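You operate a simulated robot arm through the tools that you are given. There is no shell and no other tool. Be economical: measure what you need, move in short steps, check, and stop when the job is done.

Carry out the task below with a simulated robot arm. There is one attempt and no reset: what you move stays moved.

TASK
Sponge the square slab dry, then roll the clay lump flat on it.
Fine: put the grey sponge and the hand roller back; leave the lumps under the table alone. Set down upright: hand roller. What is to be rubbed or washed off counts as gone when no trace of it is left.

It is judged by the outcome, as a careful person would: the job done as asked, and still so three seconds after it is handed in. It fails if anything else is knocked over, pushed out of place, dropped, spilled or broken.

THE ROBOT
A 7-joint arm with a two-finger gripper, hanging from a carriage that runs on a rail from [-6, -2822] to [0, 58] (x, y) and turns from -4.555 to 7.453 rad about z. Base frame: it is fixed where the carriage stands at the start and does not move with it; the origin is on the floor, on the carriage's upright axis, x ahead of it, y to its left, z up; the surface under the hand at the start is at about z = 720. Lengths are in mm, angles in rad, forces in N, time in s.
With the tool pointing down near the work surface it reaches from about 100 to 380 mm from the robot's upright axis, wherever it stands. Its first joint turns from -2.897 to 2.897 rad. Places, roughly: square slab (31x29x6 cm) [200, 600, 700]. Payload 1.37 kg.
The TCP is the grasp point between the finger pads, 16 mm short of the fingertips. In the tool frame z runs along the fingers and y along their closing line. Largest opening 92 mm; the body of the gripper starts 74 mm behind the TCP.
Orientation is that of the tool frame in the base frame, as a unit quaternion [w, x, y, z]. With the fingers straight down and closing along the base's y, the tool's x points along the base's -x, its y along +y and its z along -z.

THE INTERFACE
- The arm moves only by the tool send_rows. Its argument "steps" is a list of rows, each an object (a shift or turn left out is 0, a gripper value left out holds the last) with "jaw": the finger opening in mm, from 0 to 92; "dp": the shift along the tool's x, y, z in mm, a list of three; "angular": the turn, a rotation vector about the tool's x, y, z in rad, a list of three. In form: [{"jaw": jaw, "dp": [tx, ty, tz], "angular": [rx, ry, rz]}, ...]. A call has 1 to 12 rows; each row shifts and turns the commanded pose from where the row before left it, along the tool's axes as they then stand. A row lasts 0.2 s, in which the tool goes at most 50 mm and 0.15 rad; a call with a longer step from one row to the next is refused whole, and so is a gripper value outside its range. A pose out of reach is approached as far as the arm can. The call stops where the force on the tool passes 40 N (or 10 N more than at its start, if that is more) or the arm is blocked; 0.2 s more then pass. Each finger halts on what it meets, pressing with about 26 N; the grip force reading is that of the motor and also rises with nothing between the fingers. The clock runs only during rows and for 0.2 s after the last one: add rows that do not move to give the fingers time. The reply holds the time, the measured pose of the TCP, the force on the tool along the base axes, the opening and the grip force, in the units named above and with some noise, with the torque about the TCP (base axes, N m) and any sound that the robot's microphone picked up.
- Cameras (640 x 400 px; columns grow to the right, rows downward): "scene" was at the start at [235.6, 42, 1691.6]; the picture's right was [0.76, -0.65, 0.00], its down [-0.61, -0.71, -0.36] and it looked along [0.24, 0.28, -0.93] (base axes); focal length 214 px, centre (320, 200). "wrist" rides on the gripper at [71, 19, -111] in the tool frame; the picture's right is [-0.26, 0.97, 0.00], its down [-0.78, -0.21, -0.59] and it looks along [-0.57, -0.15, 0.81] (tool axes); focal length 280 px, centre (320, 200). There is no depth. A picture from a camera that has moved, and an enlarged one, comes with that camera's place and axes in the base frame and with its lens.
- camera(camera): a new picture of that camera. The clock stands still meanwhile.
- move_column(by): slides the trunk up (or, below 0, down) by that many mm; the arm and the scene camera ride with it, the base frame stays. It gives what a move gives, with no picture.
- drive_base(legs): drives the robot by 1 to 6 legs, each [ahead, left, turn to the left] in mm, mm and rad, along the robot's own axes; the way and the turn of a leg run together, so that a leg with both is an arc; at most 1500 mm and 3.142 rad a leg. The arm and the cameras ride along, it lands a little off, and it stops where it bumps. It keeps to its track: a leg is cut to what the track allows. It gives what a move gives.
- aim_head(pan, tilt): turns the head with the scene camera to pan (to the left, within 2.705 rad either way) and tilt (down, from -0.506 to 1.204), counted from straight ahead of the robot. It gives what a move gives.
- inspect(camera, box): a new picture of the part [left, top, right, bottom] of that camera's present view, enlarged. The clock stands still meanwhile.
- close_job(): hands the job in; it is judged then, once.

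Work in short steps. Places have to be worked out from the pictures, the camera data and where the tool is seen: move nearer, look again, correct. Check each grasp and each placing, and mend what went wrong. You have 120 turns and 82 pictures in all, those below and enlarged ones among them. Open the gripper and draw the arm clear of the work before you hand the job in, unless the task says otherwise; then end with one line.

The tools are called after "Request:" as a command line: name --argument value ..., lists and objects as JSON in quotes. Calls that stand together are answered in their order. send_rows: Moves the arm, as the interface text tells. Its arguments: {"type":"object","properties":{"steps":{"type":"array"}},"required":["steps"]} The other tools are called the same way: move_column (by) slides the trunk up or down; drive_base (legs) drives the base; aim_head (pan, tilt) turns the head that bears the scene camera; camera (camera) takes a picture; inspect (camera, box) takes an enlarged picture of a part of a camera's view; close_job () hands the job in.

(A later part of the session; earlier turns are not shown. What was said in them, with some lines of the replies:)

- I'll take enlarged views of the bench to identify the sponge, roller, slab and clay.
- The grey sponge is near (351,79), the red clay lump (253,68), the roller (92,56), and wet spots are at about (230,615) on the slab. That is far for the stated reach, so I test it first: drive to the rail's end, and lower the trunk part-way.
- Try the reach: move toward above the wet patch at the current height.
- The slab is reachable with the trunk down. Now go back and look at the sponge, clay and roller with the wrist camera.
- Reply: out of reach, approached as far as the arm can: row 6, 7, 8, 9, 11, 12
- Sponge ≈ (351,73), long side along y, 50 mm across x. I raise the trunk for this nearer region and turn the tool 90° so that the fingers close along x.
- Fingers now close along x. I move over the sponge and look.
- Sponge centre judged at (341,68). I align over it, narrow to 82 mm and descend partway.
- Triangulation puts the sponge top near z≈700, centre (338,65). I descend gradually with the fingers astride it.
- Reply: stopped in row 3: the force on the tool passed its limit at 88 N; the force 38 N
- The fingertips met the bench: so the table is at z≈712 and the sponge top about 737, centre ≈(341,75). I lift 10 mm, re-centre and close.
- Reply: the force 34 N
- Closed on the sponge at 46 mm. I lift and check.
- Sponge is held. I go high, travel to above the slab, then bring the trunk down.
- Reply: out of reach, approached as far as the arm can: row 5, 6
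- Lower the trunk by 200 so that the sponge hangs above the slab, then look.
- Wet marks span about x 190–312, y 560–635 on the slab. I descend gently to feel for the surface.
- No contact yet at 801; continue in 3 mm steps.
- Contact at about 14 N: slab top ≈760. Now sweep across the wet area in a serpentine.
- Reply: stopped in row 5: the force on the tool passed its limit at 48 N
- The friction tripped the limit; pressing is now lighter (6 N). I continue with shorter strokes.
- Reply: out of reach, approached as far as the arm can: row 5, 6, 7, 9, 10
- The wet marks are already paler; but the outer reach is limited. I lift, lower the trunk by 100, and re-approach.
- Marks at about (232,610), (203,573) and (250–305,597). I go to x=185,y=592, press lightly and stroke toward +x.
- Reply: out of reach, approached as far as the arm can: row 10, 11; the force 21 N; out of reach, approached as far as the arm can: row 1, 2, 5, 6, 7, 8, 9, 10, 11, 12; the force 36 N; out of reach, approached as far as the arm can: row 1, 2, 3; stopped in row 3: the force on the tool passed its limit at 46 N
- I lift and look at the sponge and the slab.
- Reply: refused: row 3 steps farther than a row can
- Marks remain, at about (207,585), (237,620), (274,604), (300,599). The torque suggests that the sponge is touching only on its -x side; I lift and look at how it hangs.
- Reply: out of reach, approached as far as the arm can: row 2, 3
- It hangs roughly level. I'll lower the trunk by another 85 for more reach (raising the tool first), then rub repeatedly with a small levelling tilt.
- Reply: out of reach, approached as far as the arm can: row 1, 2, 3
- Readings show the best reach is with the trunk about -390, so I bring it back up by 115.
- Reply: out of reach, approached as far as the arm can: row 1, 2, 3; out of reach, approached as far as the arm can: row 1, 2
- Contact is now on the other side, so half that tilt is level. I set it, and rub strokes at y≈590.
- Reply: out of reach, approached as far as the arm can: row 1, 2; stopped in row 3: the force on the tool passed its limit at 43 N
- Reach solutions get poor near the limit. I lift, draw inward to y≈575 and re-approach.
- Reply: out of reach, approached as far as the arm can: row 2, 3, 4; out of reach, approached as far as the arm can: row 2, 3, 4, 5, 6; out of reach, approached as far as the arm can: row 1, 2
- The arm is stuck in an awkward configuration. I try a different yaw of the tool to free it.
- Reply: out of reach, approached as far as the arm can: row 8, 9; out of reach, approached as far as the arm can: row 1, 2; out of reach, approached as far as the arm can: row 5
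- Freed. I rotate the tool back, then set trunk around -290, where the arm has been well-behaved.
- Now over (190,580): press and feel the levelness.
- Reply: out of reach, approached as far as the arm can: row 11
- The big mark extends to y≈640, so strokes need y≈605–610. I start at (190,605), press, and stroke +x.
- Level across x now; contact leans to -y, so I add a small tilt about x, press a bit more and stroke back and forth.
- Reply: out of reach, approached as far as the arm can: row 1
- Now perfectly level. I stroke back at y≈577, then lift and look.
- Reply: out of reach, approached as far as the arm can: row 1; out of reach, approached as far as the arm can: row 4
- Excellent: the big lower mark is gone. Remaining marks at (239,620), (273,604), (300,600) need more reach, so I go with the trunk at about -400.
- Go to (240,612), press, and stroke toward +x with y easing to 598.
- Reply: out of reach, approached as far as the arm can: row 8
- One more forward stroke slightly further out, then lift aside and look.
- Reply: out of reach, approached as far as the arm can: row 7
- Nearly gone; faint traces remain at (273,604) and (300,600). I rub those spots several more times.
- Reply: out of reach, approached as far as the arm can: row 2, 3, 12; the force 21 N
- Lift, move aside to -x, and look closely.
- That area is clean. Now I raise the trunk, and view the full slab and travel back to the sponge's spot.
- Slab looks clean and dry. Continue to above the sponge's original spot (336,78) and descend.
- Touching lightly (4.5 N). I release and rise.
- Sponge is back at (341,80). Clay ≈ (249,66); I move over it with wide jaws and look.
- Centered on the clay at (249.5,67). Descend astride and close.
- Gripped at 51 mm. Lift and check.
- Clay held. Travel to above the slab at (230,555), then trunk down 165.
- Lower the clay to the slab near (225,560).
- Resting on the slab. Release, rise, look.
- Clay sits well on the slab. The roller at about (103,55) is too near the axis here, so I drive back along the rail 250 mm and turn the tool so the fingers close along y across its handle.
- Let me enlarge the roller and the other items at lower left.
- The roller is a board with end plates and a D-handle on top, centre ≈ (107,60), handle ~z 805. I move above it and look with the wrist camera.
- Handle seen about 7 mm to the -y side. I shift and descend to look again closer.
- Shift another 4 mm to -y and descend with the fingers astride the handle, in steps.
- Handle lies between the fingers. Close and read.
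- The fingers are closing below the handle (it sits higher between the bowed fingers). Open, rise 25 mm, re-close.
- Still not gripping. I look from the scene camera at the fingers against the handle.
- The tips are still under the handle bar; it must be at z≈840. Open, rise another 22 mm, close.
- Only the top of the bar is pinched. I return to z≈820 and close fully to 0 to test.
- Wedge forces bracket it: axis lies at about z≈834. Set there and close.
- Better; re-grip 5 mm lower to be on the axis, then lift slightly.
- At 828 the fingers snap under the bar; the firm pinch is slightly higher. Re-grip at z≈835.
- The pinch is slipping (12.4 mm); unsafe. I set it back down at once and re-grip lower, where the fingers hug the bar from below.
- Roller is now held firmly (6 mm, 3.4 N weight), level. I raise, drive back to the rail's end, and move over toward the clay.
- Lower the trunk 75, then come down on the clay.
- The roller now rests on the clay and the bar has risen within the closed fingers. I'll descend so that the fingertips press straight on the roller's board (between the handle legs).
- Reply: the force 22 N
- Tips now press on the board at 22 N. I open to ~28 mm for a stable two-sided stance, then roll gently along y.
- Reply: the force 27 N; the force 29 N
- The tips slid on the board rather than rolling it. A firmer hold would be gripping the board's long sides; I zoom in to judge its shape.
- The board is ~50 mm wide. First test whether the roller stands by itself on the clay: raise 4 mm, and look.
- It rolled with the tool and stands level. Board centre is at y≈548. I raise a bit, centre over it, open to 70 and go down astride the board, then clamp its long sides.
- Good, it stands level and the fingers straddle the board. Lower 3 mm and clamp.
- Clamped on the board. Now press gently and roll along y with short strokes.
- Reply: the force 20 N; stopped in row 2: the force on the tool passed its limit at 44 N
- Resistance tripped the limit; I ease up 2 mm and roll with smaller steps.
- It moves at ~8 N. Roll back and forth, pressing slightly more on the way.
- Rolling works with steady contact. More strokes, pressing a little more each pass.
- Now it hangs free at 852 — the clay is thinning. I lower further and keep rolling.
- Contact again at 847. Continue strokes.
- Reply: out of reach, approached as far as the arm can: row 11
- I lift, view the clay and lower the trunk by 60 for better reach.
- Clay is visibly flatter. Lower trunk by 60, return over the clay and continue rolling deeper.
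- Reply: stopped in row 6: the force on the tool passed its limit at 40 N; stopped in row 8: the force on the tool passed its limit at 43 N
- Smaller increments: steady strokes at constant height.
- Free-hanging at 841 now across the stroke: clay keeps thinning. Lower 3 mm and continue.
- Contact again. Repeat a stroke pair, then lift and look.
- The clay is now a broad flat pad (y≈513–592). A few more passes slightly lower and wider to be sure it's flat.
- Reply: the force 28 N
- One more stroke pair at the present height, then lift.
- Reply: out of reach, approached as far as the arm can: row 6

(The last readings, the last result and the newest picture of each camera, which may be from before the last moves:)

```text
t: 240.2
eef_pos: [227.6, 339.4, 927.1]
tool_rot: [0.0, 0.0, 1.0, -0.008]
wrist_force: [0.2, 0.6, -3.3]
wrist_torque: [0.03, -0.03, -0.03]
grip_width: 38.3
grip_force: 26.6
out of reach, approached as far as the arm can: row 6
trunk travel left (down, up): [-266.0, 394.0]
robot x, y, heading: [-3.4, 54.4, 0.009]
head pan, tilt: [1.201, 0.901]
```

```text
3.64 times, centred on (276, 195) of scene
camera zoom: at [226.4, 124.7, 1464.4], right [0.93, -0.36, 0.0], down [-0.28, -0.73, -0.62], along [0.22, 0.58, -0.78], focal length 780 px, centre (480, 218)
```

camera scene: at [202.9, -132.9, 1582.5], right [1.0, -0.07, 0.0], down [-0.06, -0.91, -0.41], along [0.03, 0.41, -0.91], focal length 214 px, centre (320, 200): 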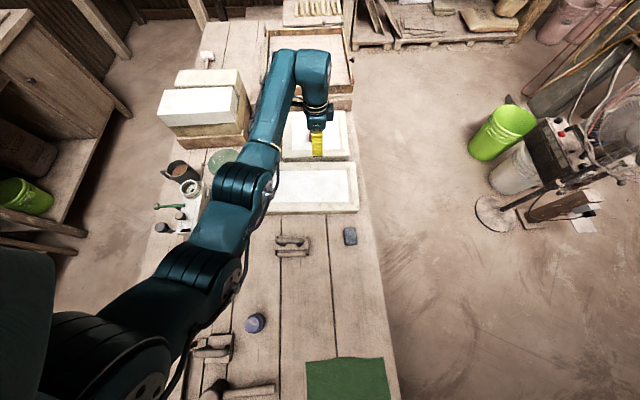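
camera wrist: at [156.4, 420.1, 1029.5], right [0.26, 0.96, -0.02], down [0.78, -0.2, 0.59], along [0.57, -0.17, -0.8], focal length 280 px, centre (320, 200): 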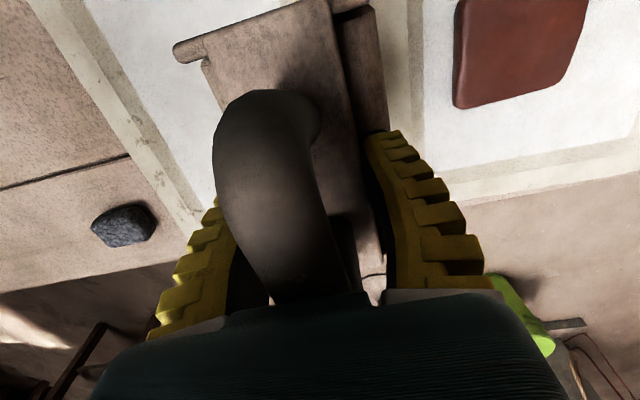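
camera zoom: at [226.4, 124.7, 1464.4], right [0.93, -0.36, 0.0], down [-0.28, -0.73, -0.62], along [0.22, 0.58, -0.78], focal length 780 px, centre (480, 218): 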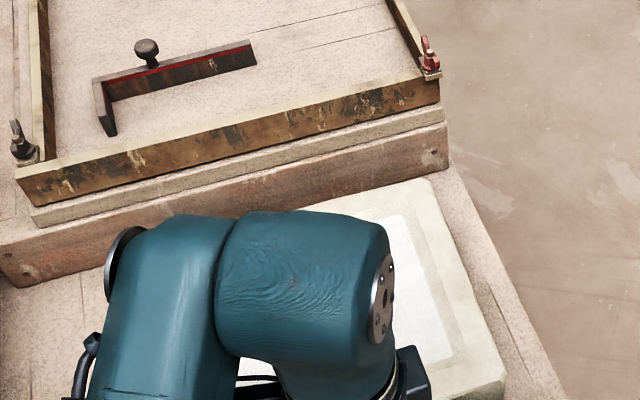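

View is blocked; I'll check later. Now return the roller: trunk up, drive back, move above its home (108,50).

Request:
move_column --by 135

Request:
drive_base --legs '[[0, -248, 0]]'

Request:
aim_head --pan 1.5 --tilt 1.15

Request:
inspect --camera "scene" --box '[240, 90, 400, 270]'

```text
t: 241.8
eef_pos: [228.7, 338.3, 1061.9]
tool_rot: [0.001, 0.0, 1.0, -0.008]
wrist_force: [1.0, -0.2, -3.0]
wrist_torque: [0.06, 0.02, -0.03]
grip_width: 38.4
grip_force: 26.0
trunk travel left (down, up): [-401.0, 259.0]
robot x, y, heading: [2.5, 56.8, 0.001]
head pan, tilt: [1.201, 0.901]
```

```text
t: 243.6
eef_pos: [226.6, 95.5, 1063.0]
tool_rot: [0.0, -0.001, 1.0, -0.008]
wrist_force: [0.0, -0.1, -2.6]
wrist_torque: [0.01, -0.04, 0.03]
grip_width: 38.6
grip_force: 26.3
trunk travel left (down, up): [-401.0, 259.0]
robot x, y, heading: [1.2, -192.9, 0.009]
head pan, tilt: [1.201, 0.901]
```

```text
t: 244.4
eef_pos: [227.7, 95.8, 1061.8]
tool_rot: [0.0, -0.002, 1.0, -0.008]
wrist_force: [0.1, -1.4, -3.8]
wrist_torque: [-0.01, -0.03, 0.0]
grip_width: 38.7
grip_force: 25.7
trunk travel left (down, up): [-401.0, 259.0]
robot x, y, heading: [-1.0, -191.5, 0.013]
head pan, tilt: [1.499, 1.15]
```

```text
2.22 times, centred on (320, 180) of scene
camera zoom: at [202.8, -130.2, 1582.5], right [1.0, -0.07, 0.0], down [-0.06, -0.91, -0.41], along [0.03, 0.41, -0.91], focal length 477 px, centre (320, 244)
```

zoom: 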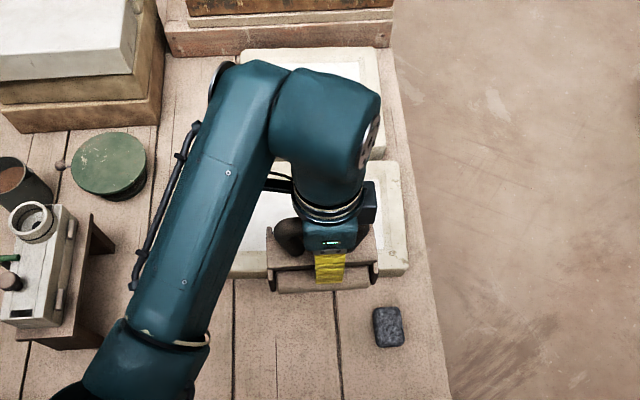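

Move to above the home spot and descend, stopping high enough to feel the touch.

Request:
send_rows --steps '[{"dp": [20, -8, 30]}, {"dp": [20, -8, 35]}, {"dp": [20, -8, 35]}, {"dp": [20, -7, 35]}, {"dp": [20, -7, 30]}, {"dp": [19, -7, 30]}, {"dp": [0, 0, 35]}, {"dp": [0, 0, 25]}, {"dp": [0, 0, 10]}, {"dp": [0, 0, 0]}]'

Request:
camera --camera "wrist"

Request:
inspect --camera "scene" --box '[260, 205, 330, 262]'

```text
t: 246.6
eef_pos: [107.3, 46.6, 799.5]
tool_rot: [0.001, -0.001, 1.0, -0.008]
wrist_force: [0.3, 0.4, -3.7]
wrist_torque: [0.01, -0.03, 0.01]
grip_width: 38.4
grip_force: 25.7
trunk travel left (down, up): [-401.0, 259.0]
robot x, y, heading: [-1.5, -193.6, 0.004]
head pan, tilt: [1.499, 1.15]
```

```text
11 pictures are left
camera wrist: at [37.7, 67.7, 908.2], right [0.26, 0.97, -0.01], down [0.78, -0.2, 0.59], along [0.57, -0.17, -0.8], focal length 280 px, centre (320, 200)
```

wrist: 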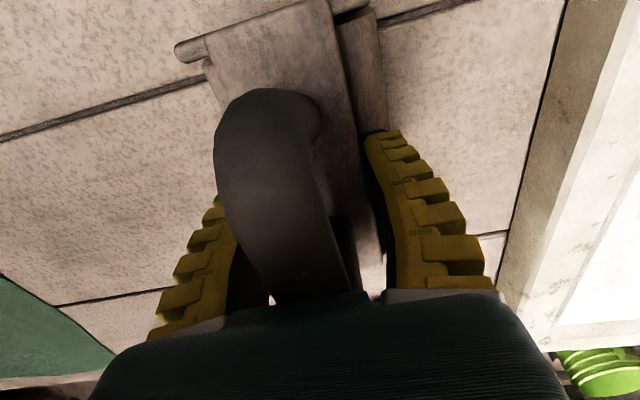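

```text
7.02 times, centred on (295, 234) of scene
camera zoom: at [202.8, -130.2, 1582.4], right [1.0, -0.07, 0.0], down [-0.06, -0.91, -0.41], along [0.03, 0.41, -0.91], focal length 1505 px, centre (495, -35)
```

zoom: 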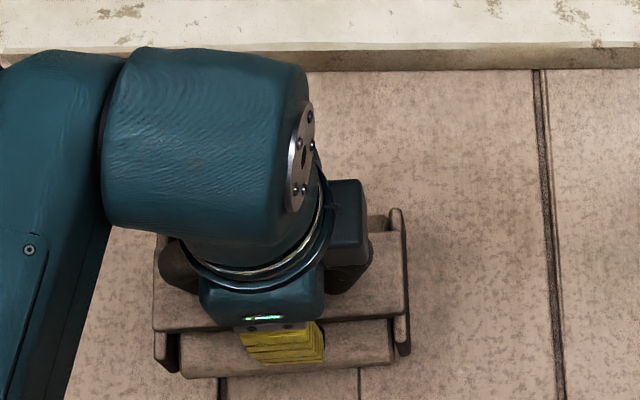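

Comparing with the earlier picture, the roller originally stood about 6 mm more to +x and 10 mm more to +y. I shift and set down gently.

Request:
send_rows --steps '[{"dp": [-5.5, 10, 0]}, {"dp": [0, 0, 7]}, {"dp": [0, 0, 3]}, {"dp": [0, 0, 2]}, {"dp": [0, 0, 2]}, {"dp": [0, 0, 0]}]'

```text
t: 248.0
eef_pos: [114.4, 56.5, 783.6]
tool_rot: [0.001, 0.0, 1.0, -0.008]
wrist_force: [0.1, -0.5, -3.0]
wrist_torque: [0.0, -0.03, -0.02]
grip_width: 38.6
grip_force: 26.2
trunk travel left (down, up): [-401.0, 259.0]
robot x, y, heading: [2.2, -185.3, 0.009]
head pan, tilt: [1.499, 1.15]
```

Request:
send_rows --steps '[{"dp": [0, 0, 1]}, {"dp": [0, 0, 1]}, {"dp": [0, 0, 1]}, {"dp": [0, 0, 0]}]'

```text
t: 249.0
eef_pos: [112.4, 56.3, 781.0]
tool_rot: [0.0, -0.001, 1.0, -0.008]
wrist_force: [-0.1, 0.0, -4.1]
wrist_torque: [-0.02, -0.03, 0.01]
grip_width: 38.6
grip_force: 25.9
trunk travel left (down, up): [-401.0, 259.0]
robot x, y, heading: [-1.3, -192.5, 0.005]
head pan, tilt: [1.499, 1.15]
```

Request:
send_rows --steps '[{"dp": [0, 0, 1]}, {"dp": [0, 0, 1]}, {"dp": [0, 0, 1]}, {"dp": [0, 0, 1]}, {"dp": [0, 0, 0]}]'

```text
t: 250.2
eef_pos: [113.7, 54.5, 776.6]
tool_rot: [0.001, -0.001, 1.0, -0.008]
wrist_force: [-0.2, 1.3, -3.1]
wrist_torque: [0.0, -0.02, -0.02]
grip_width: 38.5
grip_force: 26.3
trunk travel left (down, up): [-401.0, 259.0]
robot x, y, heading: [-2.0, -189.2, 0.006]
head pan, tilt: [1.499, 1.15]
```

Request:
send_rows --steps '[{"dp": [0, 0, 1]}, {"dp": [0, 0, 1]}, {"dp": [0, 0, 1]}, {"dp": [0, 0, 1]}, {"dp": [0, 0, 0]}]'

```text
t: 251.4
eef_pos: [114.9, 57.2, 772.5]
tool_rot: [0.0, -0.001, 1.0, -0.009]
wrist_force: [0.2, -0.1, -3.6]
wrist_torque: [0.03, -0.05, -0.03]
grip_width: 38.5
grip_force: 26.5
trunk travel left (down, up): [-401.0, 259.0]
robot x, y, heading: [-2.0, -188.5, 0.007]
head pan, tilt: [1.499, 1.15]
```

Still hanging; continue gently.

Request:
send_rows --steps '[{"dp": [0, 0, 1.5]}, {"dp": [0, 0, 1.5]}, {"dp": [0, 0, 1.5]}, {"dp": [0, 0, 1.5]}, {"dp": [0, 0, 0]}]'

```text
t: 252.6
eef_pos: [114.3, 58.8, 767.0]
tool_rot: [0.002, -0.001, 1.0, -0.005]
wrist_force: [-4.2, -5.6, 37.7]
wrist_torque: [0.23, 0.05, 0.08]
grip_width: 41.4
grip_force: 25.8
trunk travel left (down, up): [-401.0, 259.0]
robot x, y, heading: [-4.3, -190.7, 0.008]
head pan, tilt: [1.499, 1.15]
```

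By this touch, the clay pad is still about 13 mm thick (from 23), so I'll take the roller back for some deeper passes. I lift it and return along the known route.

Request:
send_rows --steps '[{"dp": [0, 0, -5]}, {"dp": [0, 0, -20]}, {"dp": [0, 0, -40]}, {"dp": [0, 0, -40]}, {"dp": [-18, 6, -40]}, {"dp": [-18, 7, -35]}, {"dp": [-19, 7, -35]}, {"dp": [-19, 7, -35]}, {"dp": [-19, 7, -30]}, {"dp": [-19, 6, -10]}, {"dp": [0, 0, 0]}]'

Request:
drive_base --legs '[[0, 252, 0]]'

Request:
move_column --by -145

Request:
camera --camera "wrist"

```text
t: 255.0
eef_pos: [225.7, 99.3, 1056.3]
tool_rot: [0.002, -0.001, 1.0, -0.008]
wrist_force: [-0.1, -0.1, -3.0]
wrist_torque: [0.03, -0.01, -0.02]
grip_width: 38.5
grip_force: 26.0
trunk travel left (down, up): [-401.0, 259.0]
robot x, y, heading: [5.3, -188.7, 0.008]
head pan, tilt: [1.499, 1.15]
```

```text
t: 256.8
eef_pos: [224.7, 345.9, 1055.6]
tool_rot: [0.0, -0.002, 1.0, -0.008]
wrist_force: [0.0, -0.2, -3.4]
wrist_torque: [-0.01, 0.03, -0.02]
grip_width: 38.4
grip_force: 25.6
trunk travel left (down, up): [-401.0, 259.0]
robot x, y, heading: [-1.0, 51.0, 0.01]
head pan, tilt: [1.499, 1.15]
```

```text
t: 258.6
eef_pos: [224.5, 345.6, 910.3]
tool_rot: [0.0, -0.003, 1.0, -0.008]
wrist_force: [-0.2, -0.6, -4.0]
wrist_torque: [-0.04, -0.04, 0.01]
grip_width: 38.6
grip_force: 25.3
trunk travel left (down, up): [-256.0, 404.0]
robot x, y, heading: [-0.6, 56.3, 0.007]
head pan, tilt: [1.499, 1.15]
```

```text
9 pictures are left
camera wrist: at [154.1, 366.5, 1020.3], right [0.26, 0.97, -0.01], down [0.78, -0.2, 0.59], along [0.57, -0.17, -0.8], focal length 280 px, centre (320, 200)
```

wrist: 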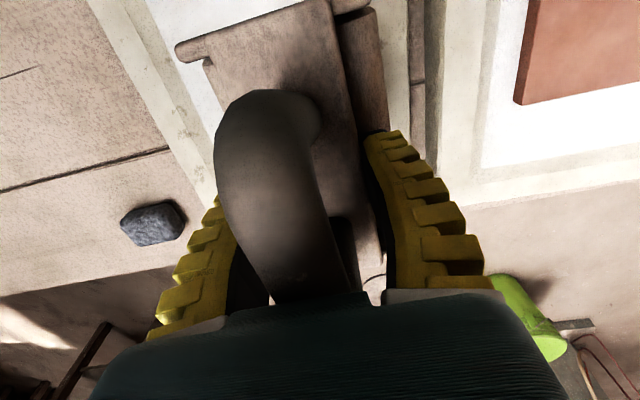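

The clay now looks like a thin, sharp-edged sheet. One enlarged look to judge the thickness.

Request:
inspect --camera "wrist" --box '[480, 0, 640, 140]'

```text
2.86 times, centred on (560, 70) of wrist
camera zoom: at [154.1, 366.5, 1020.3], right [0.26, 0.97, -0.01], down [0.78, -0.2, 0.59], along [0.57, -0.17, -0.8], focal length 801 px, centre (-366, 571)
```

zoom: 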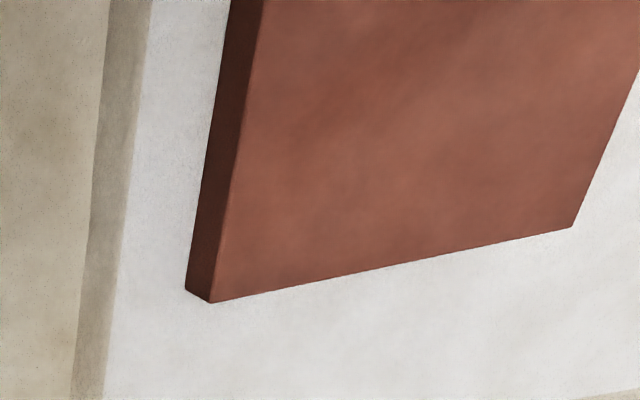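

The clay is an even, flat slab: done. Return the roller: trunk up and drive back.

Request:
move_column --by 145

Request:
drive_base --legs '[[0, -246, 0]]'

Request:
send_rows --steps '[{"dp": [19, -7, 20]}, {"dp": [19, -7, 30]}, {"dp": [19, -7, 35]}, {"dp": [19, -7, 35]}, {"dp": [18, -7, 35]}, {"dp": [17, -5, 35]}, {"dp": [0, 0, 35]}, {"dp": [0, 0, 30]}, {"dp": [0, 0, 15]}, {"dp": [0, 0, 0]}]'

```text
t: 260.3
eef_pos: [223.8, 345.5, 1055.8]
tool_rot: [0.001, -0.001, 1.0, -0.008]
wrist_force: [0.2, -0.1, -3.4]
wrist_torque: [0.03, -0.01, 0.02]
grip_width: 38.6
grip_force: 25.9
trunk travel left (down, up): [-401.0, 259.0]
robot x, y, heading: [3.8, 57.1, 0.008]
head pan, tilt: [1.499, 1.15]
```

```text
t: 262.1
eef_pos: [224.3, 103.6, 1055.7]
tool_rot: [0.001, -0.003, 1.0, -0.009]
wrist_force: [-1.0, 0.4, -3.2]
wrist_torque: [0.0, -0.02, -0.01]
grip_width: 38.2
grip_force: 26.1
trunk travel left (down, up): [-401.0, 259.0]
robot x, y, heading: [1.7, -184.1, 0.008]
head pan, tilt: [1.499, 1.15]
```

```text
t: 264.2
eef_pos: [114.4, 57.4, 786.2]
tool_rot: [0.001, -0.003, 1.0, -0.007]
wrist_force: [0.4, 0.0, -3.0]
wrist_torque: [-0.01, -0.04, -0.01]
grip_width: 38.4
grip_force: 25.9
trunk travel left (down, up): [-401.0, 259.0]
robot x, y, heading: [0.6, -190.1, 0.012]
head pan, tilt: [1.499, 1.15]
```

Exactly over the spot (114,57). Lower to the touch at about 769.

Request:
send_rows --steps '[{"dp": [0, 0, 8]}, {"dp": [0, 0, 4]}, {"dp": [0, 0, 2]}, {"dp": [0, 0, 1]}, {"dp": [0, 0, 1]}, {"dp": [0, 0, 0.7]}, {"dp": [0, 0, 0]}]'

Request:
inspect --camera "scene" --box '[260, 220, 330, 264]'

```text
t: 265.9
eef_pos: [114.2, 58.7, 771.2]
tool_rot: [0.001, -0.002, 1.0, -0.006]
wrist_force: [-2.0, 0.4, 3.2]
wrist_torque: [0.17, 0.11, 0.03]
grip_width: 38.6
grip_force: 26.2
trunk travel left (down, up): [-401.0, 259.0]
robot x, y, heading: [-0.8, -182.8, 0.006]
head pan, tilt: [1.499, 1.15]
```

```text
9.09 times, centred on (295, 242) of scene
camera zoom: at [202.5, -127.0, 1582.5], right [1.0, -0.06, 0.0], down [-0.06, -0.91, -0.41], along [0.03, 0.41, -0.91], focal length 1950 px, centre (547, -182)
```

zoom: 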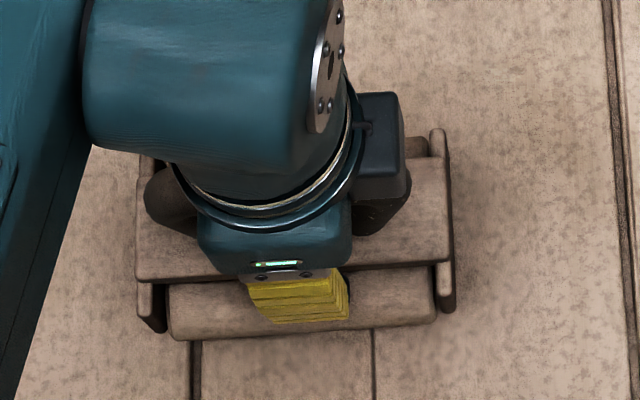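

The roller stands on its original footprint. Release and rise straight up.

Request:
send_rows --steps '[{"jaw": 60}, {"jaw": 72}, {"jaw": 76}, {"jaw": 76}, {"dp": [0, 0, -10]}, {"dp": [0, 0, -30]}, {"dp": [0, 0, -40]}, {"dp": [0, 0, -40]}, {"dp": [0, 0, -40]}, {"dp": [0, 0, -40]}, {"dp": [0, 0, 0]}]'

Request:
send_rows --steps '[{"dp": [-35, -20, -20]}, {"dp": [-35, -20, -20]}, {"dp": [-35, -20, -20]}, {"dp": [-35, -10, 0]}, {"dp": [0, 0, 0]}]'

Request:
inspect --camera "scene" --box '[240, 90, 400, 270]'

Request:
inspect --camera "scene" --box '[260, 100, 360, 180]'

```text
t: 268.2
eef_pos: [113.7, 61.8, 969.9]
tool_rot: [0.001, -0.003, 1.0, -0.007]
wrist_force: [0.9, -0.2, -0.2]
wrist_torque: [0.0, -0.03, -0.03]
grip_width: 77.4
grip_force: 1.1
trunk travel left (down, up): [-401.0, 259.0]
robot x, y, heading: [-3.8, -188.7, 0.008]
head pan, tilt: [1.499, 1.15]
```

```text
t: 269.4
eef_pos: [255.5, -8.0, 1031.0]
tool_rot: [0.001, -0.003, 1.0, -0.007]
wrist_force: [0.3, 0.0, -0.6]
wrist_torque: [0.01, 0.01, 0.02]
grip_width: 77.3
grip_force: 1.0
trunk travel left (down, up): [-401.0, 259.0]
robot x, y, heading: [-1.8, -188.4, 0.011]
head pan, tilt: [1.499, 1.15]
```

```text
2.22 times, centred on (320, 180) of scene
camera zoom: at [202.7, -127.1, 1582.5], right [1.0, -0.06, 0.0], down [-0.06, -0.91, -0.41], along [0.03, 0.41, -0.91], focal length 477 px, centre (320, 244)
```

zoom: 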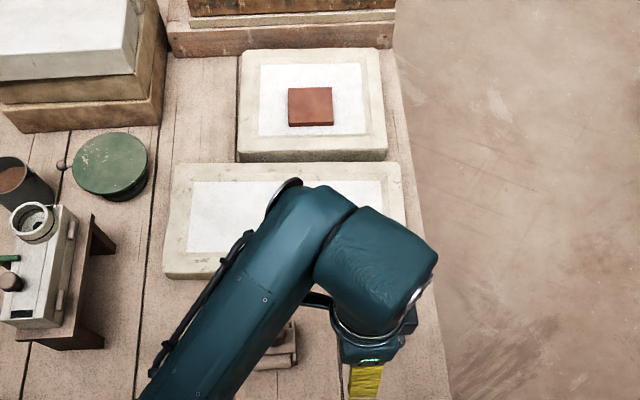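

```text
5.00 times, centred on (310, 140) of scene
camera zoom: at [202.7, -127.1, 1582.5], right [1.0, -0.06, 0.0], down [-0.06, -0.91, -0.41], along [0.03, 0.41, -0.91], focal length 1072 px, centre (370, 500)
```

zoom: 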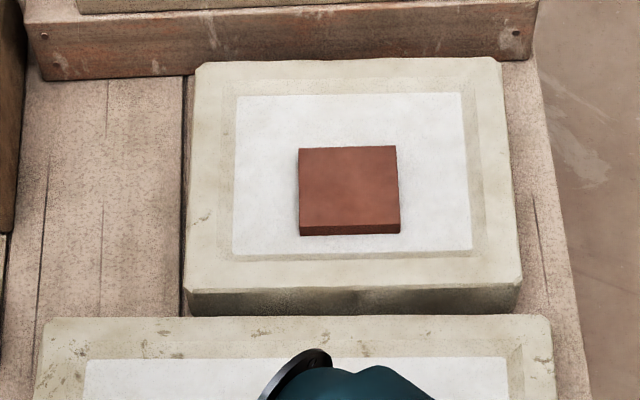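

The slab is clean and the clay a thin flat square. I draw the arm clear and take one last look at the roller and sponge.

Request:
drive_base --legs '[[0, -200, 0]]'

Request:
inspect --camera "scene" --box '[240, 100, 400, 220]'

```text
t: 271.0
eef_pos: [252.3, -205.8, 1031.0]
tool_rot: [0.001, -0.005, 1.0, -0.008]
wrist_force: [0.6, 0.3, 0.9]
wrist_torque: [-0.05, -0.01, 0.01]
grip_width: 77.6
grip_force: 1.2
trunk travel left (down, up): [-401.0, 259.0]
robot x, y, heading: [-1.9, -385.6, 0.012]
head pan, tilt: [1.499, 1.15]
```

```text
3.33 times, centred on (320, 160) of scene
camera zoom: at [201.9, -324.9, 1582.4], right [1.0, -0.06, 0.0], down [-0.05, -0.91, -0.41], along [0.02, 0.41, -0.91], focal length 715 px, centre (320, 333)
```

zoom: 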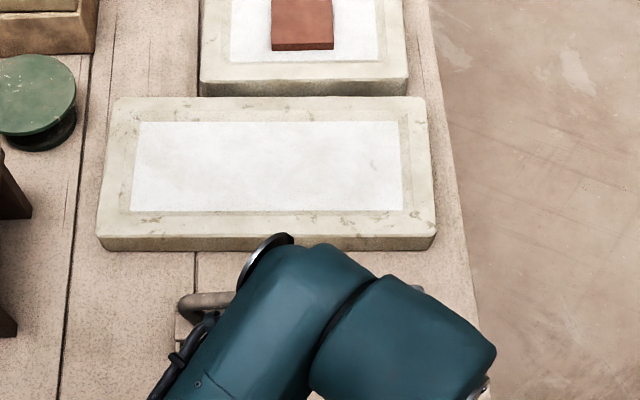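

The roller stands upright, the sponge was last seen in place, the slab is clean and the arm is clear. I hand in.

Request:
close_job

```text
The job is handed in.
```

I sponged the square slab dry and rolled the clay flat on it. The last views show no wet marks and a thin, even clay square. The grey sponge is back in place and the hand roller is upright within about 5 mm of its original spot. I left the lumps under the table alone.
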